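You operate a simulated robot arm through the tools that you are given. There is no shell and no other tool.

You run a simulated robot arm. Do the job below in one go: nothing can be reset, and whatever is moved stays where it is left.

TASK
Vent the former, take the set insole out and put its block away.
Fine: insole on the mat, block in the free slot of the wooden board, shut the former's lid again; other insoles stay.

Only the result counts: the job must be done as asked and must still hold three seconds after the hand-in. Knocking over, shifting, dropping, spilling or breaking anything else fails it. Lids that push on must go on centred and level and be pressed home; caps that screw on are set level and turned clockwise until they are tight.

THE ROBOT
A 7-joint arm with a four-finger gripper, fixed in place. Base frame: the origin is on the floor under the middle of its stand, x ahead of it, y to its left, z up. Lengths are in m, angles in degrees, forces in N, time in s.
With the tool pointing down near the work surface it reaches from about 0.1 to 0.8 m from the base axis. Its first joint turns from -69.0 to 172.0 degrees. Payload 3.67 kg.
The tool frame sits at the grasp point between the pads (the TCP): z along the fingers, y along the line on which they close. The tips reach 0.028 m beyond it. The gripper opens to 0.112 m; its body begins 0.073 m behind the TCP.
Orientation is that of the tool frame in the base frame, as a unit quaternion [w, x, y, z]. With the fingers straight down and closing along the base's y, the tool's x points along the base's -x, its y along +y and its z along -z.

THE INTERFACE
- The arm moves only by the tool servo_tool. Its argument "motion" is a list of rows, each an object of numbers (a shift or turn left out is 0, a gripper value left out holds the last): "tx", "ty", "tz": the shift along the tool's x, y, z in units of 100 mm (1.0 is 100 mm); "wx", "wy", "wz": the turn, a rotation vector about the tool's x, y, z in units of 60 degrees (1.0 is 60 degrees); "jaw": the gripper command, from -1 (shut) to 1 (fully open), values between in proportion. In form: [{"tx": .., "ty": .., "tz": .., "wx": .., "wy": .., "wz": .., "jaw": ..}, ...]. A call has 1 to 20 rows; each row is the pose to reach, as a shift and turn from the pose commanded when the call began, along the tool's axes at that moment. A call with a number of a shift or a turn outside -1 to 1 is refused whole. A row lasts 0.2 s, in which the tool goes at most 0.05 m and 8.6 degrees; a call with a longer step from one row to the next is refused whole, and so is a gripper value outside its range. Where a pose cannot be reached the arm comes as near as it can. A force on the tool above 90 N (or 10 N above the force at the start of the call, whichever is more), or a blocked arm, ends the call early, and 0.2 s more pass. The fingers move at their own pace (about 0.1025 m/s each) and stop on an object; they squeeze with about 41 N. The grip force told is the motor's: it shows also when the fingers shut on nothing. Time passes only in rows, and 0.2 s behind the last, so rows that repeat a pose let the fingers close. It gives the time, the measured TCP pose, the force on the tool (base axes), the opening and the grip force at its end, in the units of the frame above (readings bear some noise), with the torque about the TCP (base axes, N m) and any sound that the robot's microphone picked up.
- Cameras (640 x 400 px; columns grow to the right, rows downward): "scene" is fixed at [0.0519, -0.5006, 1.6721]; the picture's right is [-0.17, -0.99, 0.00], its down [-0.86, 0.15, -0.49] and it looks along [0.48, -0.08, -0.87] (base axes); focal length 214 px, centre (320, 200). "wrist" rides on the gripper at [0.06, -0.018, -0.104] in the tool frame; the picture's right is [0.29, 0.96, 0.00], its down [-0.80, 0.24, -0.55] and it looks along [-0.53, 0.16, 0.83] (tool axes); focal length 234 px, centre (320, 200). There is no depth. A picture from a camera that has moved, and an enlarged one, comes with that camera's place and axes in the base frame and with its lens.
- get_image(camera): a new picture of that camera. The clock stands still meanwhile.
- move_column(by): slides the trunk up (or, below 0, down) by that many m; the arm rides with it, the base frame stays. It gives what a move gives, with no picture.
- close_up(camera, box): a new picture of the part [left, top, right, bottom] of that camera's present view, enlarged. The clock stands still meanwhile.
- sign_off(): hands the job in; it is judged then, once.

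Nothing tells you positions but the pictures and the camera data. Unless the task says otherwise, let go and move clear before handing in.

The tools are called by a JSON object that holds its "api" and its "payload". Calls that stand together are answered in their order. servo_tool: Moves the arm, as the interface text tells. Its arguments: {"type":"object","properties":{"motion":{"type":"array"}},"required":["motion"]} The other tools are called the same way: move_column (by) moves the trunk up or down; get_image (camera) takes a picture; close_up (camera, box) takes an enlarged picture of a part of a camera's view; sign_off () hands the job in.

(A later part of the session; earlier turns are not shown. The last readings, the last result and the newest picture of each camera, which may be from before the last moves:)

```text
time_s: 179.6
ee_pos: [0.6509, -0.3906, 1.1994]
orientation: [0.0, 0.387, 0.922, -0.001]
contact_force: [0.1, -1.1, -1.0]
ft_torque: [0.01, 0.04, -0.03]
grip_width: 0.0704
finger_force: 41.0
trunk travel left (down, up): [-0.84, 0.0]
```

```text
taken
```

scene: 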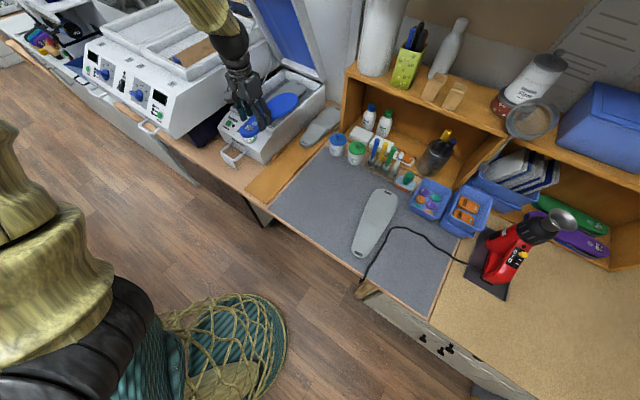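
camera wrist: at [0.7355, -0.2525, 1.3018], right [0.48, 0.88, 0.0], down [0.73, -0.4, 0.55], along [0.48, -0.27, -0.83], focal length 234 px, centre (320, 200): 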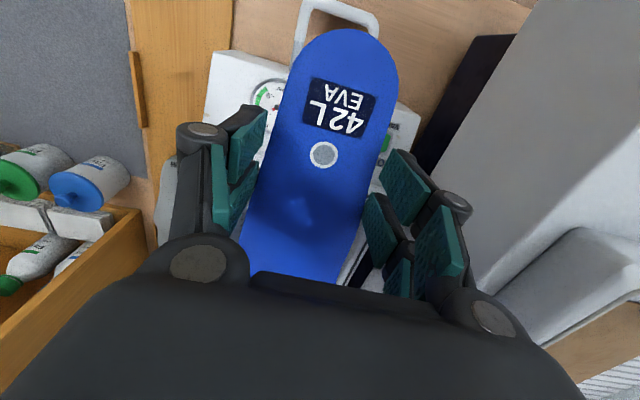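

{"api": "servo_tool", "payload": {"motion": [{"ty": -0.14}, {"ty": -0.28}, {"ty": -0.42}, {"ty": -0.56}, {"ty": -0.7}, {"ty": -0.82, "tx": 0.08}, {"ty": -0.82, "tx": 0.08}]}}

{"api": "servo_tool", "payload": {"motion": [{"ty": -0.14}, {"ty": -0.28}, {"ty": -0.42}, {"ty": -0.56}, {"ty": -0.7}, {"ty": -0.82, "tx": 0.08}, {"ty": -0.82, "tx": 0.08}]}}

{"api": "servo_tool", "payload": {"motion": [{"ty": -0.14}, {"ty": -0.28}, {"ty": -0.42}, {"ty": -0.56}, {"ty": -0.7}, {"ty": -0.82, "tx": 0.08}, {"ty": -0.82, "tx": 0.08}]}}

{"api": "get_image", "payload": {"camera": "scene"}}

{"api": "get_image", "payload": {"camera": "wrist"}}

```text
time_s: 181.2
ee_pos: [0.5857, -0.4427, 1.1989]
orientation: [0.0, 0.388, 0.922, -0.001]
contact_force: [0.0, 0.4, -0.8]
ft_torque: [0.04, 0.01, 0.01]
grip_width: 0.0703
finger_force: 41.2
trunk travel left (down, up): [-0.84, 0.0]
```

```text
time_s: 182.8
ee_pos: [0.5228, -0.4935, 1.1992]
orientation: [0.0, 0.388, 0.922, -0.001]
contact_force: [0.5, -0.6, -0.3]
ft_torque: [0.03, 0.05, -0.02]
grip_width: 0.0706
finger_force: 41.0
trunk travel left (down, up): [-0.84, 0.0]
```

```text
time_s: 184.4
ee_pos: [0.4592, -0.5467, 1.2008]
orientation: [-0.001, 0.387, 0.922, -0.001]
contact_force: [1.3, -0.1, -0.5]
ft_torque: [0.0, 0.04, 0.03]
grip_width: 0.0704
finger_force: 40.6
trunk travel left (down, up): [-0.84, 0.0]
```

```text
taken
```

scene: 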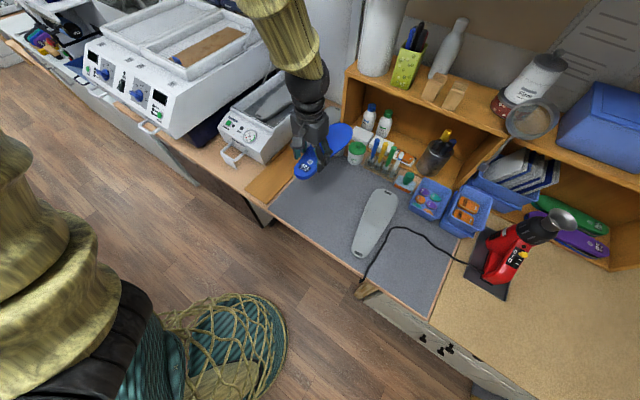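

```text
taken
camera wrist: at [0.4045, -0.5174, 1.3044], right [0.48, 0.88, 0.0], down [0.73, -0.4, 0.55], along [0.48, -0.27, -0.83], focal length 234 px, centre (320, 200)
```

wrist: 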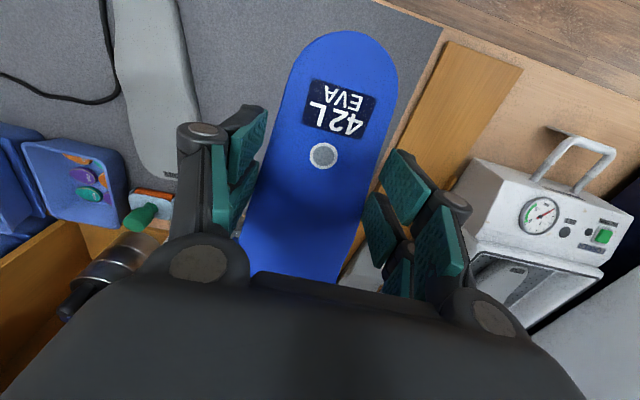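

The insole hangs over the free left part of the mat, clear of the MID block and the cups. Descending.

{"api": "servo_tool", "payload": {"motion": [{"tz": 0.15}, {"tz": 0.3}, {"tz": 0.45}, {"tz": 0.6}, {"tz": 0.8}, {"tz": 1.0}, {"tz": 1.0}]}}

{"api": "servo_tool", "payload": {"motion": [{"tz": 0.15}, {"tz": 0.3}, {"tz": 0.45}, {"tz": 0.6}, {"tz": 0.8}, {"tz": 1.0}, {"tz": 1.0}]}}

{"api": "get_image", "payload": {"camera": "scene"}}

{"api": "get_image", "payload": {"camera": "wrist"}}

```text
time_s: 186.0
ee_pos: [0.4576, -0.5453, 1.1014]
orientation: [0.001, 0.388, 0.922, -0.002]
contact_force: [-0.7, 0.3, -0.1]
ft_torque: [0.01, 0.02, -0.01]
grip_width: 0.0704
finger_force: 41.0
trunk travel left (down, up): [-0.84, 0.0]
```

```text
time_s: 187.6
ee_pos: [0.4576, -0.545, 1.0]
orientation: [0.0, 0.389, 0.921, -0.001]
contact_force: [1.2, -0.2, -1.3]
ft_torque: [0.01, -0.02, 0.0]
grip_width: 0.0703
finger_force: 41.0
trunk travel left (down, up): [-0.84, 0.0]
```

```text
taken
```

scene: 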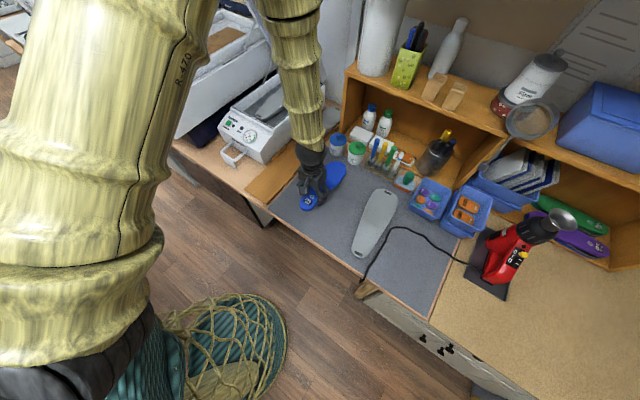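

```text
taken
camera wrist: at [0.4036, -0.5167, 1.1037], right [0.48, 0.88, 0.0], down [0.73, -0.4, 0.55], along [0.48, -0.27, -0.83], focal length 234 px, centre (320, 200)
```

wrist: 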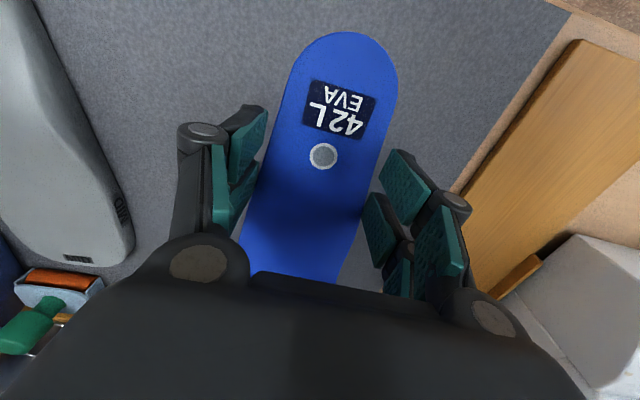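

{"api": "servo_tool", "payload": {"motion": [{"tz": 0.1}, {"tz": 0.2}, {"tz": 0.3}, {"tz": 0.4}, {"tz": 0.45}, {"tz": 0.45}]}}

{"api": "close_up", "payload": {"camera": "scene", "box": [275, 140, 371, 220]}}

```text
time_s: 189.0
ee_pos: [0.459, -0.5483, 0.9554]
orientation: [0.0, 0.387, 0.922, -0.001]
contact_force: [0.8, -0.2, 0.1]
ft_torque: [-0.02, -0.01, -0.02]
grip_width: 0.0703
finger_force: 40.5
trunk travel left (down, up): [-0.84, 0.0]
```

```text
5.00 times, centred on (323, 180) of scene
camera zoom: at [0.0519, -0.5006, 1.6721], right [-0.17, -0.99, 0.0], down [-0.86, 0.15, -0.49], along [0.48, -0.08, -0.87], focal length 1072 px, centre (305, 300)
```

zoom: 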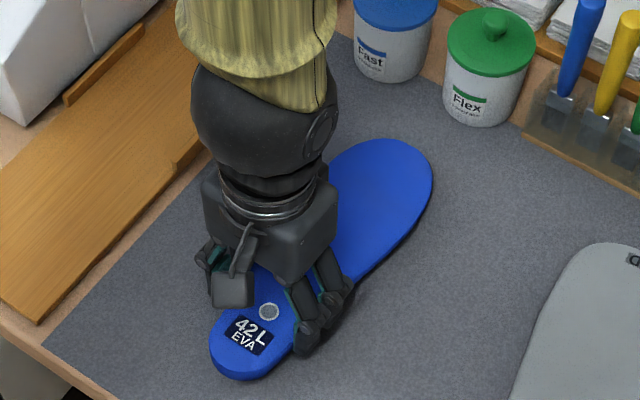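

{"api": "servo_tool", "payload": {"motion": [{"tz": 0.02}, {"tz": 0.04}, {"tz": 0.06}, {"tz": 0.06}]}}

{"api": "close_up", "payload": {"camera": "scene", "box": [285, 160, 365, 220]}}

```text
time_s: 190.0
ee_pos: [0.4562, -0.5472, 0.9476]
orientation: [0.0, 0.388, 0.922, 0.0]
contact_force: [0.5, 0.8, -0.4]
ft_torque: [0.03, 0.0, 0.0]
grip_width: 0.0704
finger_force: 40.2
trunk travel left (down, up): [-0.84, 0.0]
```

```text
6.67 times, centred on (325, 190) of scene
camera zoom: at [0.0519, -0.5006, 1.6721], right [-0.17, -0.99, 0.0], down [-0.86, 0.15, -0.49], along [0.48, -0.08, -0.87], focal length 1430 px, centre (287, 267)
```

zoom: 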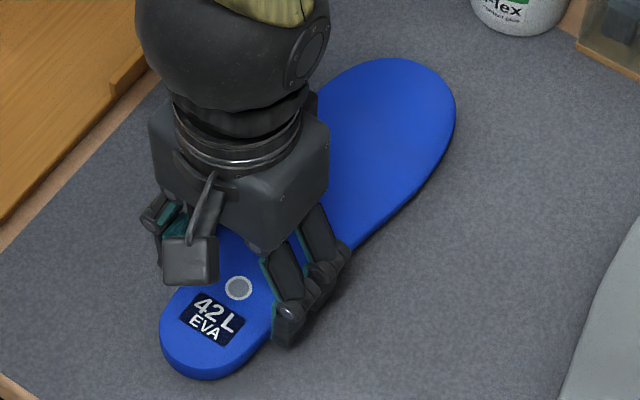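

{"api": "servo_tool", "payload": {"motion": [{"tz": 0.02}, {"tz": 0.04}, {"tz": 0.04}]}}

{"api": "servo_tool", "payload": {"motion": [{"tz": 0.02}, {"tz": 0.03}, {"tz": 0.03}]}}

{"api": "close_up", "payload": {"camera": "scene", "box": [285, 160, 365, 220]}}

```text
time_s: 190.8
ee_pos: [0.4568, -0.5478, 0.944]
orientation: [0.0, 0.388, 0.922, -0.001]
contact_force: [-0.7, 0.3, -0.1]
ft_torque: [0.04, 0.02, 0.01]
grip_width: 0.0703
finger_force: 41.1
trunk travel left (down, up): [-0.84, 0.0]
```

```text
time_s: 191.6
ee_pos: [0.4566, -0.5461, 0.9412]
orientation: [0.0, 0.388, 0.922, 0.0]
contact_force: [-0.3, 0.1, -0.3]
ft_torque: [0.03, 0.02, -0.01]
grip_width: 0.0701
finger_force: 40.9
trunk travel left (down, up): [-0.84, 0.0]
```

```text
6.67 times, centred on (325, 190) of scene
camera zoom: at [0.0519, -0.5006, 1.6721], right [-0.17, -0.99, 0.0], down [-0.86, 0.15, -0.49], along [0.48, -0.08, -0.87], focal length 1430 px, centre (287, 267)
```

zoom: 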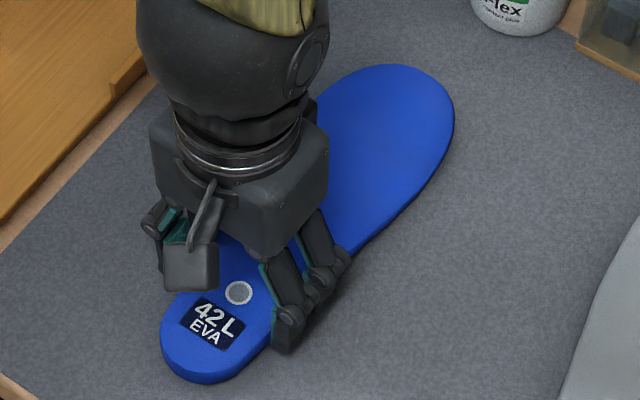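

{"api": "servo_tool", "payload": {"motion": [{"tz": 0.02}, {"tz": 0.03}, {"tz": 0.03}]}}

{"api": "servo_tool", "payload": {"motion": [{"tz": 0.02}, {"tz": 0.03}, {"tz": 0.03}]}}

{"api": "close_up", "payload": {"camera": "scene", "box": [285, 160, 365, 220]}}

```text
time_s: 192.4
ee_pos: [0.4575, -0.5455, 0.9383]
orientation: [0.0, 0.388, 0.922, -0.001]
contact_force: [0.5, -0.7, -0.5]
ft_torque: [-0.01, 0.05, 0.0]
grip_width: 0.0703
finger_force: 40.9
trunk travel left (down, up): [-0.84, 0.0]
```

```text
time_s: 193.2
ee_pos: [0.4578, -0.5455, 0.9357]
orientation: [0.0, 0.387, 0.922, -0.001]
contact_force: [1.0, -0.9, 10.1]
ft_torque: [-0.11, -0.26, 0.02]
grip_width: 0.0704
finger_force: 40.8
trunk travel left (down, up): [-0.84, 0.0]
```

```text
6.67 times, centred on (325, 190) of scene
camera zoom: at [0.0519, -0.5006, 1.6721], right [-0.17, -0.99, 0.0], down [-0.86, 0.15, -0.49], along [0.48, -0.08, -0.87], focal length 1430 px, centre (287, 267)
```

zoom: 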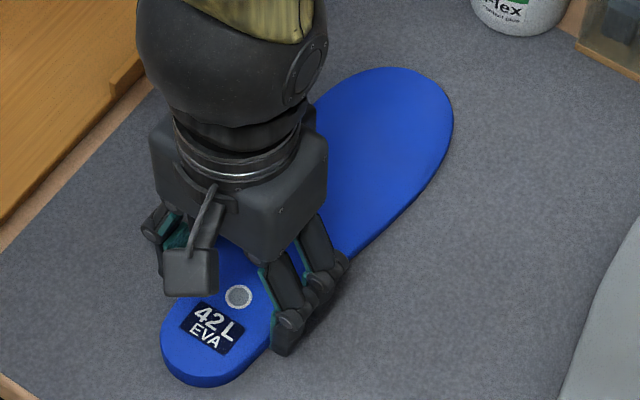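

Contact with the mat (10 N). Releasing and lifting straight up.

{"api": "servo_tool", "payload": {"motion": [{"tz": -0.01, "jaw": 0.3}, {"tz": -0.01, "jaw": 0.45}, {"tz": -0.01, "jaw": 0.6}, {"tz": -0.01, "jaw": 0.7}, {"tz": -0.01, "jaw": 0.7}]}}

{"api": "servo_tool", "payload": {"motion": [{"tz": -0.08}, {"tz": -0.2}, {"tz": -0.35}, {"tz": -0.5}, {"tz": -0.65}, {"tz": -0.8}, {"tz": -1.0}, {"tz": -1.0}]}}

{"api": "close_up", "payload": {"camera": "scene", "box": [265, 130, 393, 230]}}

{"api": "get_image", "payload": {"camera": "wrist"}}

```text
time_s: 194.4
ee_pos: [0.4583, -0.5463, 0.9368]
orientation: [0.0, 0.387, 0.922, -0.001]
contact_force: [0.1, -0.1, 0.1]
ft_torque: [0.02, -0.04, -0.03]
grip_width: 0.0951
finger_force: 0.1
trunk travel left (down, up): [-0.84, 0.0]
```

```text
time_s: 196.2
ee_pos: [0.4594, -0.5463, 1.0364]
orientation: [-0.001, 0.389, 0.921, 0.0]
contact_force: [1.0, -0.1, 0.6]
ft_torque: [0.02, -0.03, 0.04]
grip_width: 0.0953
finger_force: 0.1
trunk travel left (down, up): [-0.84, 0.0]
```

```text
4.00 times, centred on (329, 180) of scene
camera zoom: at [0.0519, -0.5006, 1.6721], right [-0.17, -0.99, 0.0], down [-0.86, 0.15, -0.49], along [0.48, -0.08, -0.87], focal length 858 px, centre (284, 280)
```

zoom: 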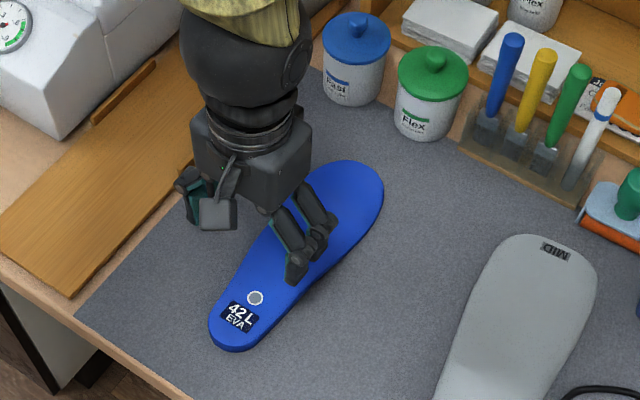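

```text
taken
camera wrist: at [0.4054, -0.5174, 1.1404], right [0.48, 0.88, 0.0], down [0.73, -0.4, 0.55], along [0.48, -0.27, -0.83], focal length 234 px, centre (320, 200)
```

wrist: 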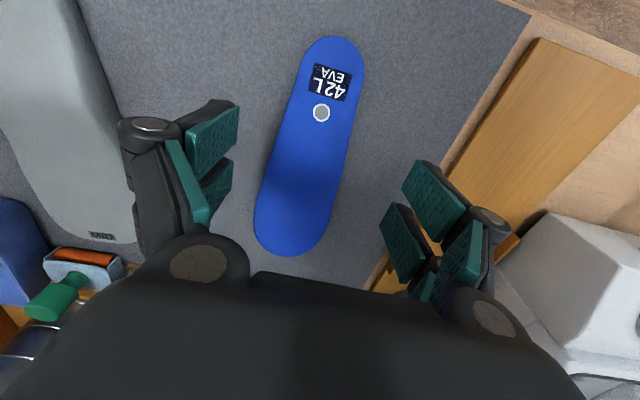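

The insole lies flat on the mat. I'll rise and move back left to look down at the wooden board's free slot.

{"api": "servo_tool", "payload": {"motion": [{"tz": -0.15}, {"tz": -0.3}, {"tz": -0.5}, {"tz": -0.7}, {"tz": -0.85}, {"tz": -1.0}, {"tz": -1.0}]}}

{"api": "servo_tool", "payload": {"motion": [{"tz": -0.1, "ty": 0.12}, {"tz": -0.2, "ty": 0.26}, {"tz": -0.3, "ty": 0.42}, {"tz": -0.4, "ty": 0.58}, {"tz": -0.5, "ty": 0.74}, {"tz": -0.6, "ty": 0.9, "tx": -0.05}, {"tz": -0.6, "ty": 0.9, "tx": -0.05}]}}

{"api": "get_image", "payload": {"camera": "scene"}}

{"api": "get_image", "payload": {"camera": "wrist"}}

```text
time_s: 197.8
ee_pos: [0.4587, -0.5458, 1.1375]
orientation: [0.0, 0.389, 0.921, -0.001]
contact_force: [0.5, -0.5, 0.0]
ft_torque: [-0.02, 0.03, 0.0]
grip_width: 0.0952
finger_force: 0.1
trunk travel left (down, up): [-0.84, 0.0]
```

```text
time_s: 199.4
ee_pos: [0.5267, -0.4867, 1.1971]
orientation: [-0.001, 0.387, 0.922, -0.001]
contact_force: [0.3, -0.3, 0.3]
ft_torque: [0.01, 0.0, 0.02]
grip_width: 0.0951
finger_force: 0.1
trunk travel left (down, up): [-0.84, 0.0]
```

```text
taken
```

scene: 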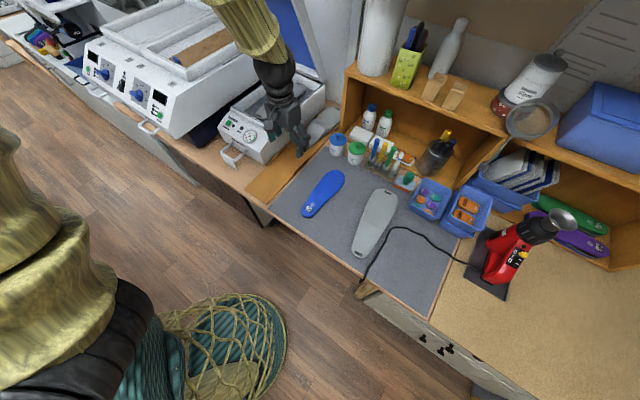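

```text
taken
camera wrist: at [0.4723, -0.4582, 1.3011], right [0.48, 0.88, 0.0], down [0.73, -0.4, 0.55], along [0.48, -0.27, -0.83], focal length 234 px, centre (320, 200)
```

wrist: 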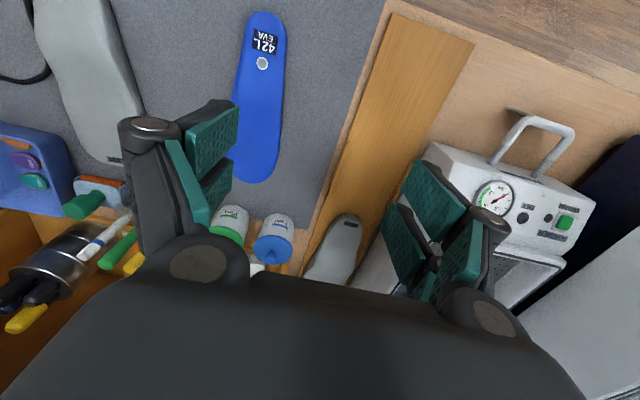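

{"api": "close_up", "payload": {"camera": "wrist", "box": [290, 0, 490, 200]}}

{"api": "close_up", "payload": {"camera": "scene", "box": [240, 130, 340, 215]}}

{"api": "close_up", "payload": {"camera": "wrist", "box": [290, 130, 450, 300]}}

```text
2.00 times, centred on (390, 100) of wrist
camera zoom: at [0.4723, -0.4582, 1.3011], right [0.48, 0.88, 0.0], down [0.73, -0.4, 0.55], along [0.48, -0.27, -0.83], focal length 468 px, centre (180, 400)
```

zoom: 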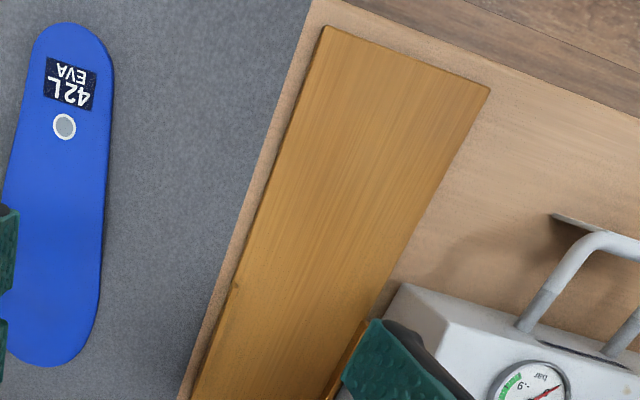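

```text
4.71 times, centred on (290, 172) of scene
camera zoom: at [0.0519, -0.5006, 1.6721], right [-0.17, -0.99, 0.0], down [-0.86, 0.15, -0.49], along [0.48, -0.08, -0.87], focal length 1009 px, centre (461, 329)
```

zoom: 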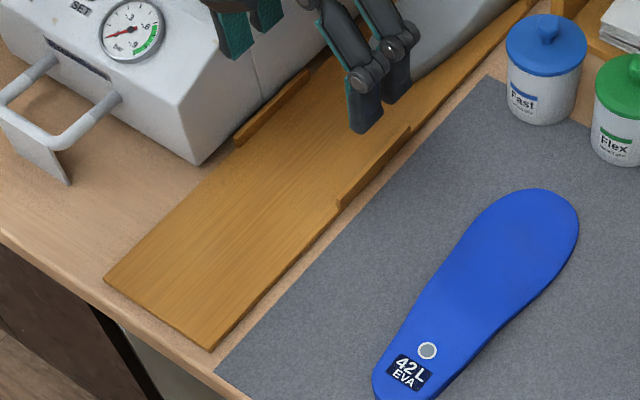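

```text
2.35 times, centred on (370, 215) of wrist
camera zoom: at [0.4723, -0.4582, 1.3011], right [0.48, 0.88, 0.0], down [0.73, -0.4, 0.55], along [0.48, -0.27, -0.83], focal length 551 px, centre (202, 165)
```

zoom: 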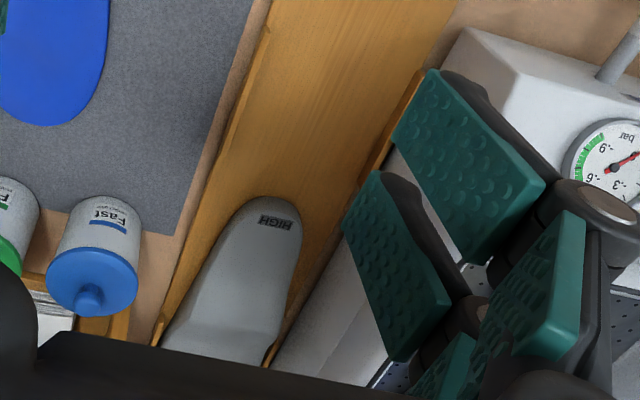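

The free slot is the near half of the board (side rails at its forefoot zone), heel end toward me like the HIGH block. Going back over the former to measure and fetch the LOW block.

{"api": "servo_tool", "payload": {"motion": [{"ty": 0.14, "tx": -0.03}, {"ty": 0.28, "tx": -0.06}, {"ty": 0.42, "tx": -0.09}, {"ty": 0.56, "tx": -0.12}, {"ty": 0.7, "tx": -0.15}, {"ty": 0.84, "tx": -0.19, "tz": -0.05}, {"ty": 0.84, "tx": -0.19, "tz": -0.05}]}}

{"api": "get_image", "payload": {"camera": "wrist"}}

{"api": "servo_tool", "payload": {"motion": [{"ty": 0.14, "tx": -0.03}, {"ty": 0.28, "tx": -0.06}, {"ty": 0.42, "tx": -0.09}, {"ty": 0.56, "tx": -0.12}, {"ty": 0.7, "tx": -0.15}, {"ty": 0.84, "tx": -0.19, "tz": -0.05}, {"ty": 0.84, "tx": -0.19, "tz": -0.05}]}}

{"api": "get_image", "payload": {"camera": "wrist"}}

{"api": "servo_tool", "payload": {"motion": [{"ty": 0.14, "tx": -0.03}, {"ty": 0.28, "tx": -0.06}, {"ty": 0.42, "tx": -0.09}, {"ty": 0.56, "tx": -0.12}, {"ty": 0.7, "tx": -0.15}, {"ty": 0.84, "tx": -0.19, "tz": -0.05}, {"ty": 0.84, "tx": -0.19, "tz": -0.05}]}}

{"api": "servo_tool", "payload": {"motion": [{"ty": 0.14, "tx": -0.03}, {"ty": 0.28, "tx": -0.06}, {"ty": 0.42, "tx": -0.09}, {"ty": 0.56, "tx": -0.12}, {"ty": 0.7, "tx": -0.15}, {"ty": 0.78, "tx": -0.19, "tz": -0.05, "jaw": 1}, {"ty": 0.78, "tx": -0.19, "tz": -0.05}]}}

{"api": "get_image", "payload": {"camera": "wrist"}}

{"api": "get_image", "payload": {"camera": "scene"}}

```text
time_s: 201.0
ee_pos: [0.599, -0.4408, 1.2025]
orientation: [-0.001, 0.387, 0.922, -0.001]
contact_force: [0.7, 0.3, 0.5]
ft_torque: [0.0, 0.0, 0.01]
grip_width: 0.0951
finger_force: 0.0
trunk travel left (down, up): [-0.84, 0.0]
```

```text
taken
camera wrist: at [0.5455, -0.4123, 1.3058], right [0.48, 0.88, 0.0], down [0.73, -0.4, 0.55], along [0.48, -0.27, -0.83], focal length 234 px, centre (320, 200)
```

wrist: 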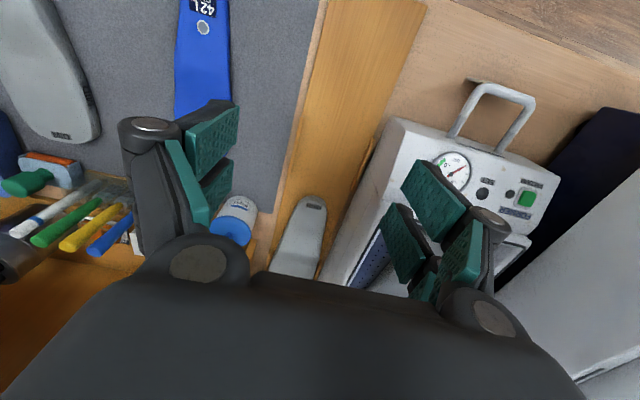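

```text
time_s: 202.6
ee_pos: [0.6721, -0.3975, 1.2056]
orientation: [0.0, 0.388, 0.922, -0.001]
contact_force: [-0.1, 1.0, 0.4]
ft_torque: [0.03, -0.03, 0.0]
grip_width: 0.0951
finger_force: 0.0
trunk travel left (down, up): [-0.84, 0.0]
```

```text
taken
camera wrist: at [0.6181, -0.3684, 1.3098], right [0.48, 0.88, 0.0], down [0.73, -0.4, 0.55], along [0.48, -0.27, -0.83], focal length 234 px, centre (320, 200)
```

wrist: 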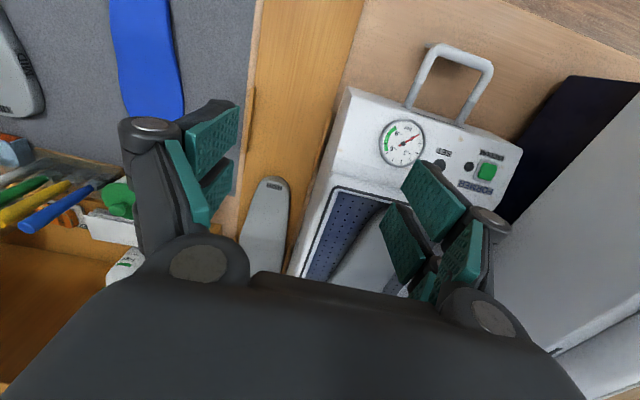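

```text
time_s: 204.2
ee_pos: [0.7451, -0.3505, 1.2122]
orientation: [0.001, 0.387, 0.922, 0.0]
contact_force: [0.5, -0.7, 0.0]
ft_torque: [0.03, 0.02, -0.04]
grip_width: 0.0951
finger_force: 0.1
trunk travel left (down, up): [-0.84, 0.0]
```

```text
time_s: 205.8
ee_pos: [0.8146, -0.3102, 1.2154]
orientation: [0.0, 0.388, 0.922, -0.001]
contact_force: [1.1, 0.0, 0.2]
ft_torque: [-0.02, -0.02, -0.01]
grip_width: 0.1121
finger_force: 0.2
trunk travel left (down, up): [-0.84, 0.0]
```

```text
taken
camera wrist: at [0.7609, -0.281, 1.3204], right [0.48, 0.88, 0.0], down [0.73, -0.4, 0.55], along [0.48, -0.27, -0.83], focal length 234 px, centre (320, 200)
```

wrist: 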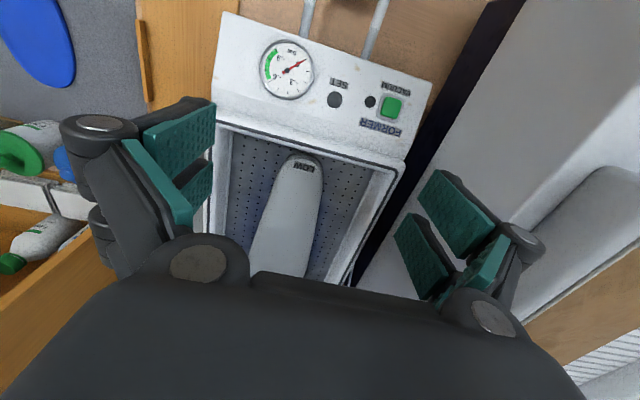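

```text
taken
```

scene: 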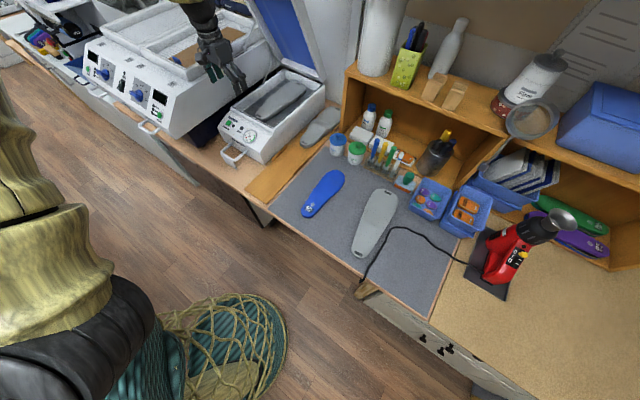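

{"api": "close_up", "payload": {"camera": "wrist", "box": [210, 130, 400, 280]}}

{"api": "close_up", "payload": {"camera": "scene", "box": [232, 66, 320, 126]}}

{"api": "close_up", "payload": {"camera": "scene", "box": [240, 100, 350, 205]}}

```text
2.67 times, centred on (305, 205) of wrist
camera zoom: at [0.7609, -0.281, 1.3204], right [0.48, 0.88, 0.0], down [0.73, -0.4, 0.55], along [0.48, -0.27, -0.83], focal length 624 px, centre (360, 187)
```

zoom: 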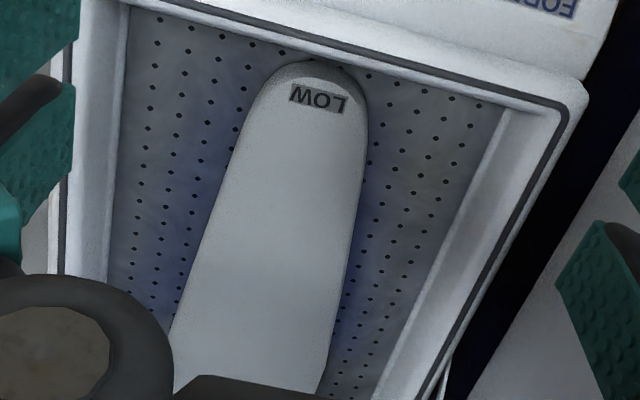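

```text
6.67 times, centred on (276, 96) of scene
camera zoom: at [0.0519, -0.5006, 1.6721], right [-0.17, -0.99, 0.0], down [-0.86, 0.15, -0.49], along [0.48, -0.08, -0.87], focal length 1430 px, centre (613, 893)
```

zoom: 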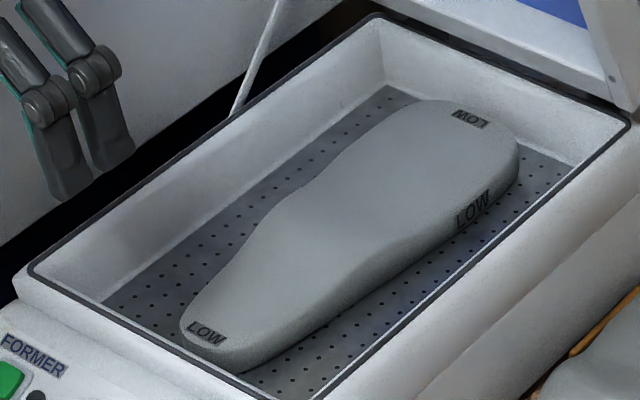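

```text
3.81 times, centred on (295, 152) of scene
camera zoom: at [0.0519, -0.5006, 1.6721], right [-0.17, -0.99, 0.0], down [-0.86, 0.15, -0.49], along [0.48, -0.08, -0.87], focal length 817 px, centre (415, 381)
```

zoom: 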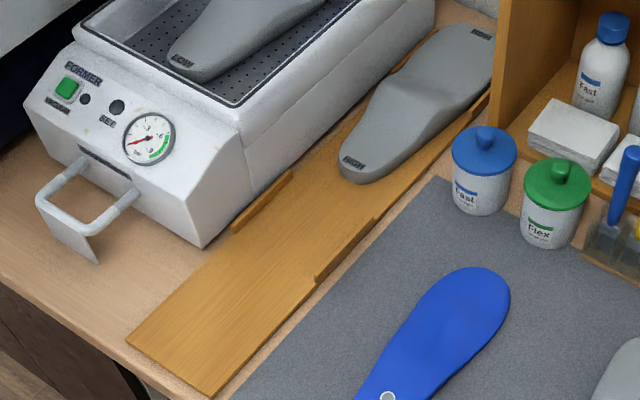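

Now the LOW block is bare. I'll repeat the low approach over it, gripping about 11 cm from its heel end where it is roughly 9 cm wide.

{"api": "servo_tool", "payload": {"motion": [{"tz": 0.13}, {"tz": 0.26}, {"tz": 0.39}, {"tz": 0.52}, {"tz": 0.65}, {"tz": 0.8}, {"tz": 0.95}, {"tz": 0.95}]}}

{"api": "servo_tool", "payload": {"motion": [{"tx": -0.13, "tz": 0.03}, {"tx": -0.26, "tz": 0.06}, {"tx": -0.39, "tz": 0.1}, {"tx": -0.52, "tz": 0.12, "ty": 0.01}, {"tx": -0.65, "tz": 0.14, "ty": 0.02}, {"tx": -0.8, "tz": 0.15, "ty": 0.02}, {"tx": -0.92, "tz": 0.15, "ty": 0.02}, {"tx": -0.92, "tz": 0.15, "ty": 0.02}]}}

{"api": "servo_tool", "payload": {"motion": [{"tx": -0.12}, {"tx": -0.24}, {"tx": -0.36}, {"tx": -0.48}, {"tx": -0.6}, {"tx": -0.72}, {"tx": -0.82}, {"tx": -0.9}, {"tx": -0.9}]}}

{"api": "get_image", "payload": {"camera": "wrist"}}

{"api": "close_up", "payload": {"camera": "scene", "box": [180, 0, 340, 120]}}

```text
time_s: 207.6
ee_pos: [0.8146, -0.3091, 1.1205]
orientation: [0.0, 0.388, 0.922, -0.001]
contact_force: [0.1, -0.2, 0.2]
ft_torque: [0.0, -0.02, 0.01]
grip_width: 0.1119
finger_force: 0.1
trunk travel left (down, up): [-0.84, 0.0]
```

```text
time_s: 209.4
ee_pos: [0.8813, -0.3749, 1.1059]
orientation: [-0.001, 0.387, 0.922, -0.001]
contact_force: [0.2, 0.2, 0.3]
ft_torque: [0.01, -0.01, -0.01]
grip_width: 0.1117
finger_force: 0.0
trunk travel left (down, up): [-0.84, 0.0]
```

```text
time_s: 211.4
ee_pos: [0.9446, -0.4396, 1.1055]
orientation: [0.0, 0.387, 0.922, -0.001]
contact_force: [-0.1, -0.9, 0.2]
ft_torque: [0.0, -0.01, -0.01]
grip_width: 0.1119
finger_force: 0.0
trunk travel left (down, up): [-0.84, 0.0]
```

```text
taken
camera wrist: at [0.8902, -0.4102, 1.2099], right [0.48, 0.88, 0.0], down [0.73, -0.4, 0.55], along [0.48, -0.27, -0.83], focal length 234 px, centre (320, 200)
```

wrist: 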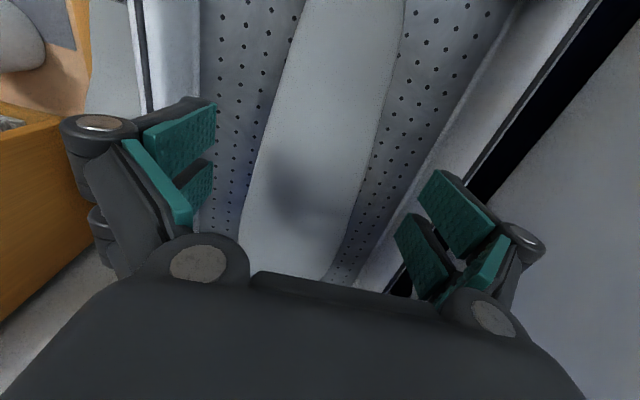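

```text
3.33 times, centred on (260, 60) of scene
camera zoom: at [0.0519, -0.5006, 1.6721], right [-0.17, -0.99, 0.0], down [-0.86, 0.15, -0.49], along [0.48, -0.08, -0.87], focal length 715 px, centre (520, 667)
```

zoom: 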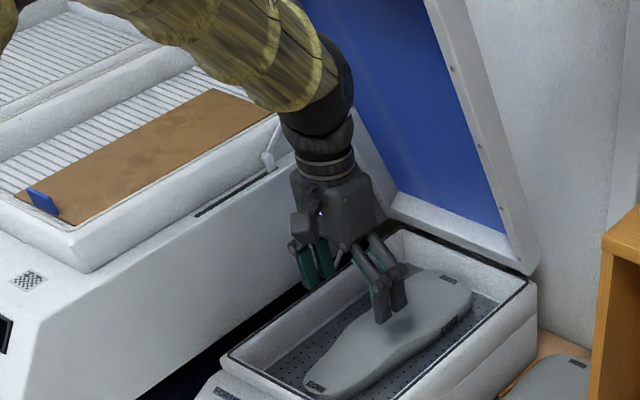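

{"api": "close_up", "payload": {"camera": "wrist", "box": [200, 80, 440, 230]}}

```text
2.67 times, centred on (320, 155) of wrist
camera zoom: at [0.8902, -0.4102, 1.2099], right [0.48, 0.88, 0.0], down [0.73, -0.4, 0.55], along [0.48, -0.27, -0.83], focal length 624 px, centre (320, 320)
```

zoom: 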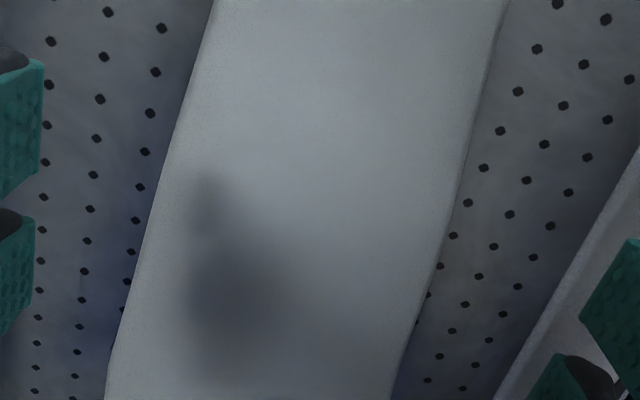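

Well centred. I'll descend alongside the block in small steps, watching for contact with the perforated plate.

{"api": "servo_tool", "payload": {"motion": [{"tz": 0.1}, {"tz": 0.2}, {"tz": 0.3}, {"tz": 0.4}, {"tz": 0.5}, {"tz": 0.6}, {"tz": 0.6}]}}

{"api": "close_up", "payload": {"camera": "scene", "box": [242, 66, 322, 122]}}

{"api": "close_up", "payload": {"camera": "wrist", "box": [160, 80, 480, 280]}}

```text
time_s: 213.0
ee_pos: [0.943, -0.4393, 1.0464]
orientation: [0.001, 0.387, 0.922, -0.001]
contact_force: [0.0, 0.2, -0.3]
ft_torque: [0.03, -0.01, -0.02]
grip_width: 0.1122
finger_force: 0.1
trunk travel left (down, up): [-0.84, 0.0]
```

```text
7.14 times, centred on (282, 94) of scene
camera zoom: at [0.0519, -0.5006, 1.6721], right [-0.17, -0.99, 0.0], down [-0.86, 0.15, -0.49], along [0.48, -0.08, -0.87], focal length 1532 px, centre (591, 957)
```

zoom: 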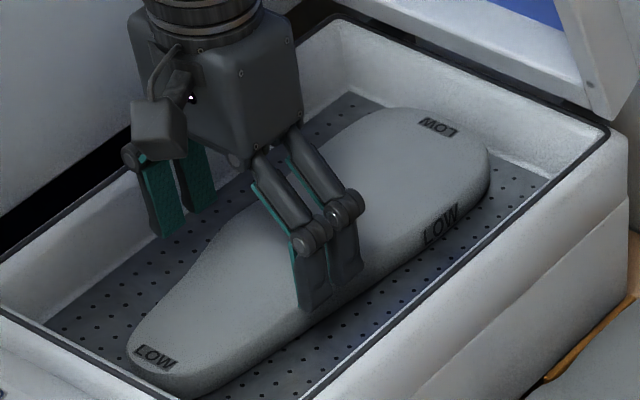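

```text
2.00 times, centred on (320, 180) of wrist
camera zoom: at [0.8892, -0.4103, 1.1505], right [0.48, 0.88, 0.0], down [0.73, -0.4, 0.55], along [0.48, -0.27, -0.83], focal length 468 px, centre (320, 240)
```

zoom: 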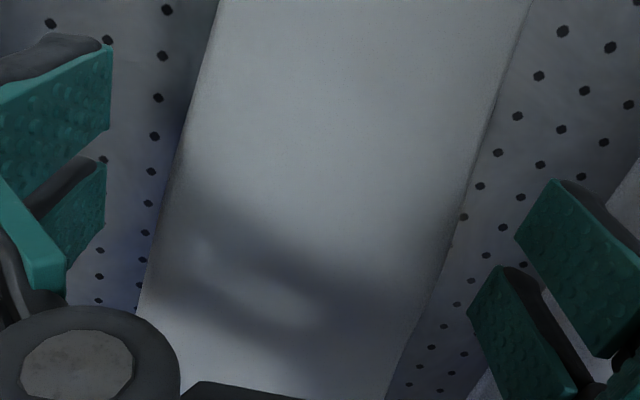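

{"api": "servo_tool", "payload": {"motion": [{"tz": 0.04}, {"tz": 0.08}, {"tz": 0.12}, {"tz": 0.12}]}}

{"api": "close_up", "payload": {"camera": "scene", "box": [252, 76, 300, 112]}}

```text
time_s: 214.0
ee_pos: [0.9422, -0.4402, 1.0338]
orientation: [0.0, 0.388, 0.922, -0.001]
contact_force: [-0.3, -0.2, -0.1]
ft_torque: [-0.02, 0.03, 0.03]
grip_width: 0.1121
finger_force: 0.0
trunk travel left (down, up): [-0.84, 0.0]
```

```text
11.11 times, centred on (276, 94) of scene
camera zoom: at [0.0519, -0.5006, 1.6721], right [-0.17, -0.99, 0.0], down [-0.86, 0.15, -0.49], along [0.48, -0.08, -0.87], focal length 2383 px, centre (809, 1378)
```

zoom: 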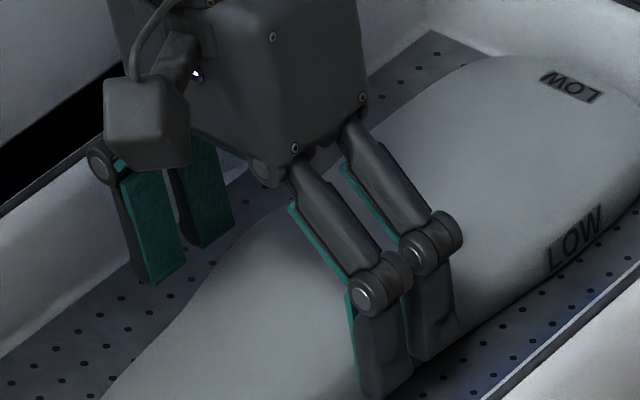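

{"api": "servo_tool", "payload": {"motion": [{"tz": 0.02}, {"tz": 0.04}, {"tz": 0.04}]}}

{"api": "servo_tool", "payload": {"motion": [{"jaw": 0.8}, {"jaw": 0.65}, {"jaw": 0.5}, {"jaw": 0.35}, {"jaw": 0.2}, {"jaw": 0.0}, {"jaw": 0.0}, {"jaw": 0.0}]}}

{"api": "close_up", "payload": {"camera": "scene", "box": [252, 76, 300, 112]}}

{"api": "close_up", "payload": {"camera": "wrist", "box": [160, 80, 480, 280]}}

```text
time_s: 214.8
ee_pos: [0.942, -0.4399, 1.0305]
orientation: [0.0, 0.388, 0.922, -0.001]
contact_force: [-0.1, -0.3, -0.2]
ft_torque: [0.01, -0.02, -0.03]
grip_width: 0.112
finger_force: 0.0
trunk travel left (down, up): [-0.84, 0.0]
```

```text
time_s: 216.6
ee_pos: [0.9434, -0.4397, 1.0302]
orientation: [0.0, 0.388, 0.922, -0.001]
contact_force: [2.5, 1.7, 4.4]
ft_torque: [0.14, -0.2, 0.11]
grip_width: 0.0928
finger_force: 41.0
trunk travel left (down, up): [-0.84, 0.0]
```

```text
11.11 times, centred on (276, 94) of scene
camera zoom: at [0.0519, -0.5006, 1.6721], right [-0.17, -0.99, 0.0], down [-0.86, 0.15, -0.49], along [0.48, -0.08, -0.87], focal length 2383 px, centre (809, 1378)
```

zoom: 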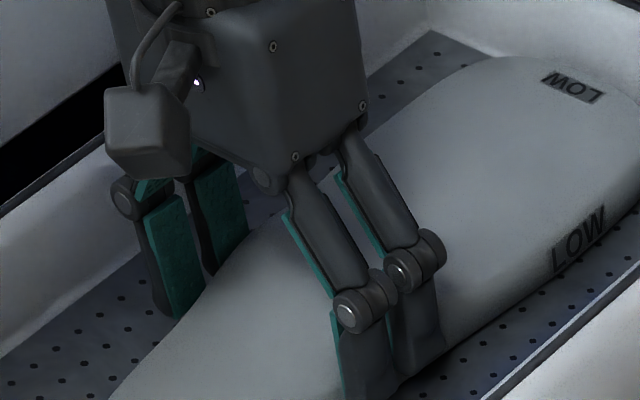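

```text
2.00 times, centred on (320, 180) of wrist
camera zoom: at [0.8893, -0.4105, 1.1348], right [0.48, 0.88, 0.0], down [0.73, -0.4, 0.55], along [0.48, -0.27, -0.83], focal length 468 px, centre (320, 240)
```

zoom: 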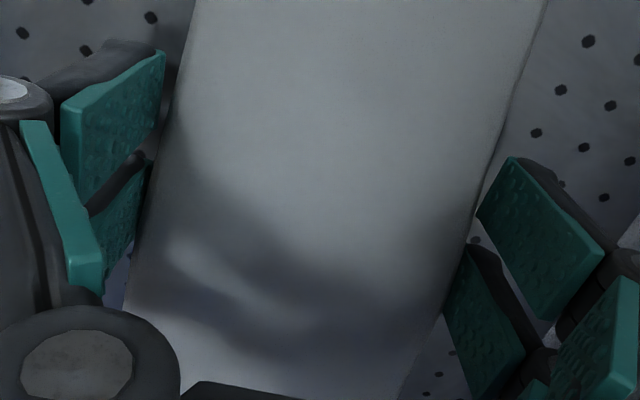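

Gripped at 9.3 cm. Lifting 2 cm to check the hold.

{"api": "servo_tool", "payload": {"motion": [{"tz": -0.05}, {"tz": -0.1}, {"tz": -0.15}, {"tz": -0.2}, {"tz": -0.2}]}}

{"api": "close_up", "payload": {"camera": "scene", "box": [232, 60, 322, 122]}}

```text
time_s: 217.8
ee_pos: [0.9434, -0.4381, 1.0489]
orientation: [0.0, 0.387, 0.922, -0.001]
contact_force: [0.1, -0.5, -5.1]
ft_torque: [0.17, 0.19, 0.0]
grip_width: 0.0929
finger_force: 41.0
trunk travel left (down, up): [-0.84, 0.0]
```

```text
6.45 times, centred on (277, 91) of scene
camera zoom: at [0.0519, -0.5006, 1.6721], right [-0.17, -0.99, 0.0], down [-0.86, 0.15, -0.49], along [0.48, -0.08, -0.87], focal length 1384 px, centre (597, 903)
```

zoom: 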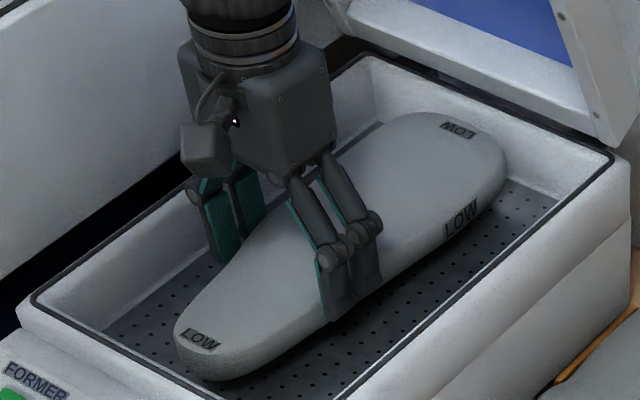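

The block (about 0.5 kg) is held level. I'll raise it a bit more and check clearance at the toe under the lid and at the front rim.

{"api": "servo_tool", "payload": {"motion": [{"tz": -0.06}, {"tz": -0.12}, {"tz": -0.18}, {"tz": -0.24}, {"tz": -0.24}]}}

{"api": "close_up", "payload": {"camera": "scene", "box": [232, 50, 336, 122]}}

{"api": "close_up", "payload": {"camera": "scene", "box": [272, 50, 336, 98]}}

{"api": "get_image", "payload": {"camera": "wrist"}}

```text
time_s: 219.0
ee_pos: [0.9437, -0.439, 1.0726]
orientation: [-0.001, 0.387, 0.922, 0.0]
contact_force: [0.4, -0.5, -4.1]
ft_torque: [0.21, 0.2, 0.01]
grip_width: 0.0928
finger_force: 40.9
trunk travel left (down, up): [-0.84, 0.0]
```

```text
5.56 times, centred on (284, 86) of scene
camera zoom: at [0.0519, -0.5006, 1.6721], right [-0.17, -0.99, 0.0], down [-0.86, 0.15, -0.49], along [0.48, -0.08, -0.87], focal length 1192 px, centre (520, 833)
```

zoom: 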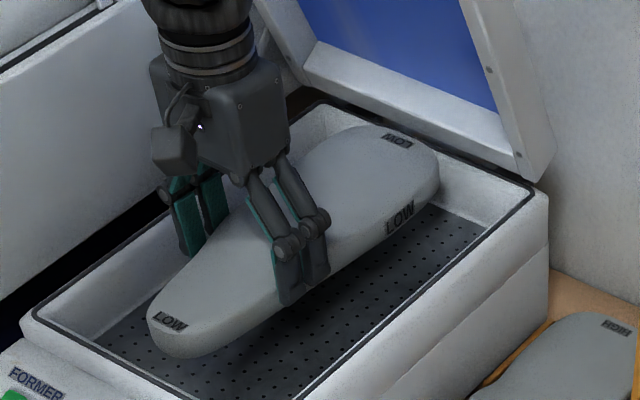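

```text
8.33 times, centred on (304, 74) of scene
camera zoom: at [0.0519, -0.5006, 1.6721], right [-0.17, -0.99, 0.0], down [-0.86, 0.15, -0.49], along [0.48, -0.08, -0.87], focal length 1787 px, centre (453, 1250)
```

zoom: 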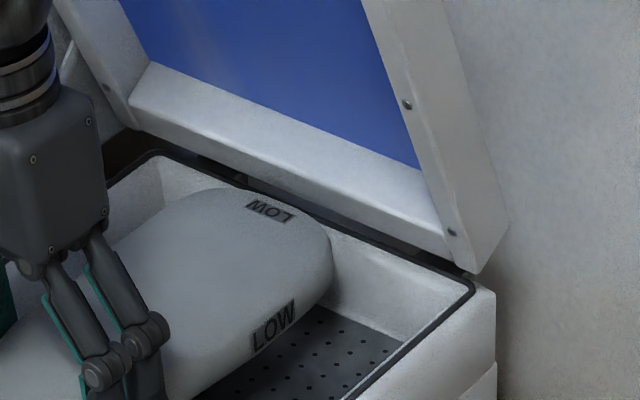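

```text
taken
camera wrist: at [0.8901, -0.4105, 1.1774], right [0.48, 0.88, 0.0], down [0.73, -0.4, 0.55], along [0.48, -0.27, -0.83], focal length 234 px, centre (320, 200)
```

wrist: 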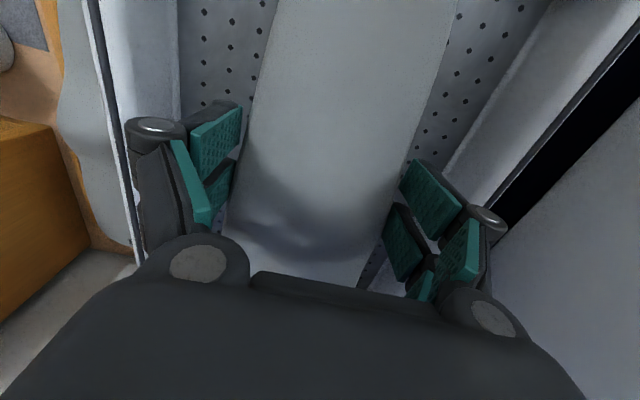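

{"api": "servo_tool", "payload": {"motion": [{"tz": -0.05}, {"tz": -0.1}, {"tz": -0.15}, {"tz": -0.18}, {"tz": -0.18}]}}

{"api": "close_up", "payload": {"camera": "scene", "box": [272, 50, 336, 98]}}

{"api": "close_up", "payload": {"camera": "scene", "box": [226, 80, 290, 128]}}

```text
time_s: 220.2
ee_pos: [0.9432, -0.4399, 1.0926]
orientation: [0.0, 0.387, 0.922, -0.001]
contact_force: [0.2, -0.6, -4.4]
ft_torque: [0.23, 0.17, 0.0]
grip_width: 0.0927
finger_force: 41.1
trunk travel left (down, up): [-0.84, 0.0]
```

```text
8.33 times, centred on (304, 74) of scene
camera zoom: at [0.0519, -0.5006, 1.6721], right [-0.17, -0.99, 0.0], down [-0.86, 0.15, -0.49], along [0.48, -0.08, -0.87], focal length 1787 px, centre (453, 1250)
```

zoom: 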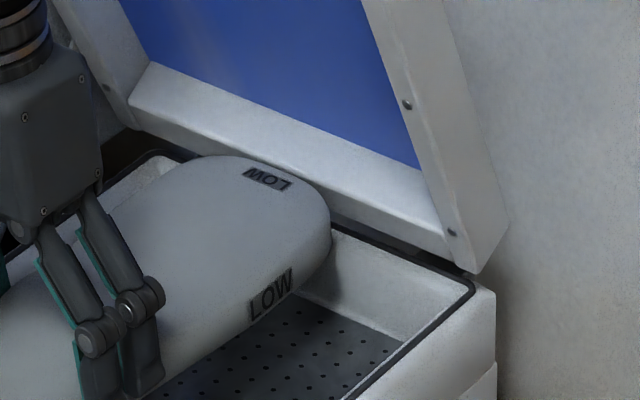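

```text
8.33 times, centred on (258, 104) of scene
camera zoom: at [0.0519, -0.5006, 1.6721], right [-0.17, -0.99, 0.0], down [-0.86, 0.15, -0.49], along [0.48, -0.08, -0.87], focal length 1787 px, centre (837, 1000)
```

zoom: 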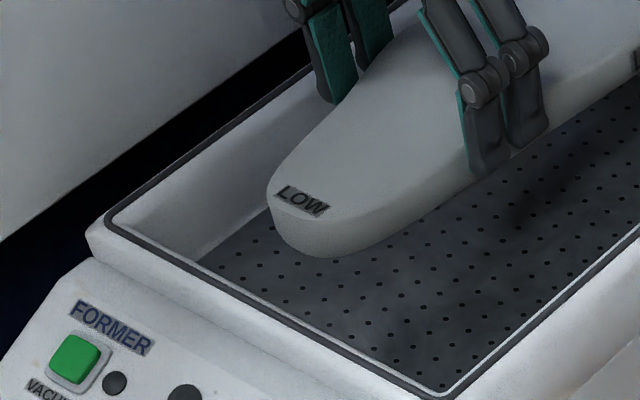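

Toe and heel are clear. Backing out toward the robot with a gentle rise.

{"api": "servo_tool", "payload": {"motion": [{"tx": 0.06, "tz": -0.01}, {"tx": 0.14, "tz": -0.04}, {"tx": 0.24, "tz": -0.08}, {"tx": 0.35, "tz": -0.13}, {"tx": 0.47, "tz": -0.18}, {"tx": 0.6, "tz": -0.24}, {"tx": 0.74, "tz": -0.3}, {"tx": 0.88, "tz": -0.36}, {"tx": 1.0, "tz": -0.42}, {"tx": 1.0, "tz": -0.42}]}}

{"api": "servo_tool", "payload": {"motion": [{"tx": 0.14, "tz": -0.08}, {"tx": 0.28, "tz": -0.16}, {"tx": 0.42, "tz": -0.24}, {"tx": 0.56, "tz": -0.32}, {"tx": 0.7, "tz": -0.4}, {"tx": 0.85, "tz": -0.5}, {"tx": 1.0, "tz": -0.6}, {"tx": 1.0, "tz": -0.6}]}}

{"api": "get_image", "payload": {"camera": "scene"}}

{"api": "get_image", "payload": {"camera": "wrist"}}

```text
time_s: 222.4
ee_pos: [0.875, -0.3683, 1.133]
orientation: [0.0, 0.387, 0.922, -0.001]
contact_force: [0.5, -1.0, -3.9]
ft_torque: [0.17, 0.18, 0.02]
grip_width: 0.0929
finger_force: 40.6
trunk travel left (down, up): [-0.84, 0.0]
```

```text
time_s: 224.2
ee_pos: [0.8047, -0.2961, 1.1923]
orientation: [0.0, 0.388, 0.922, 0.0]
contact_force: [-0.5, 0.0, -4.8]
ft_torque: [0.2, 0.18, 0.02]
grip_width: 0.0927
finger_force: 41.4
trunk travel left (down, up): [-0.84, 0.0]
```

```text
taken
```

scene: 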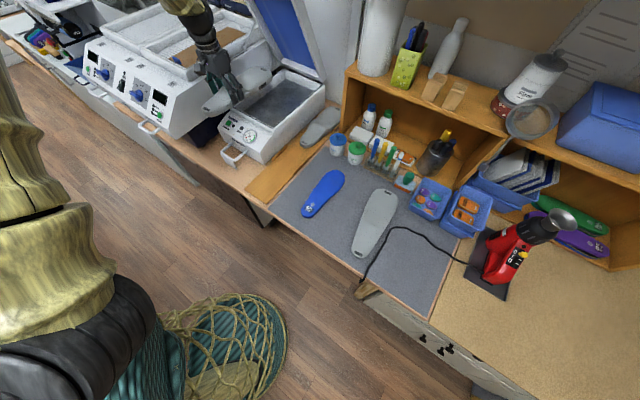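

```text
taken
camera wrist: at [0.7515, -0.2665, 1.2965], right [0.48, 0.88, 0.0], down [0.73, -0.4, 0.55], along [0.48, -0.27, -0.83], focal length 234 px, centre (320, 200)
```

wrist: 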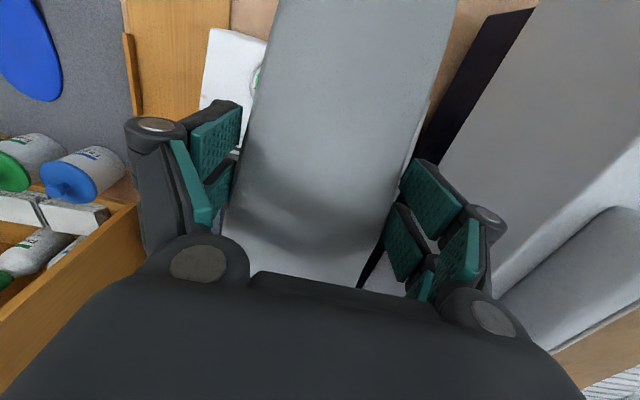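

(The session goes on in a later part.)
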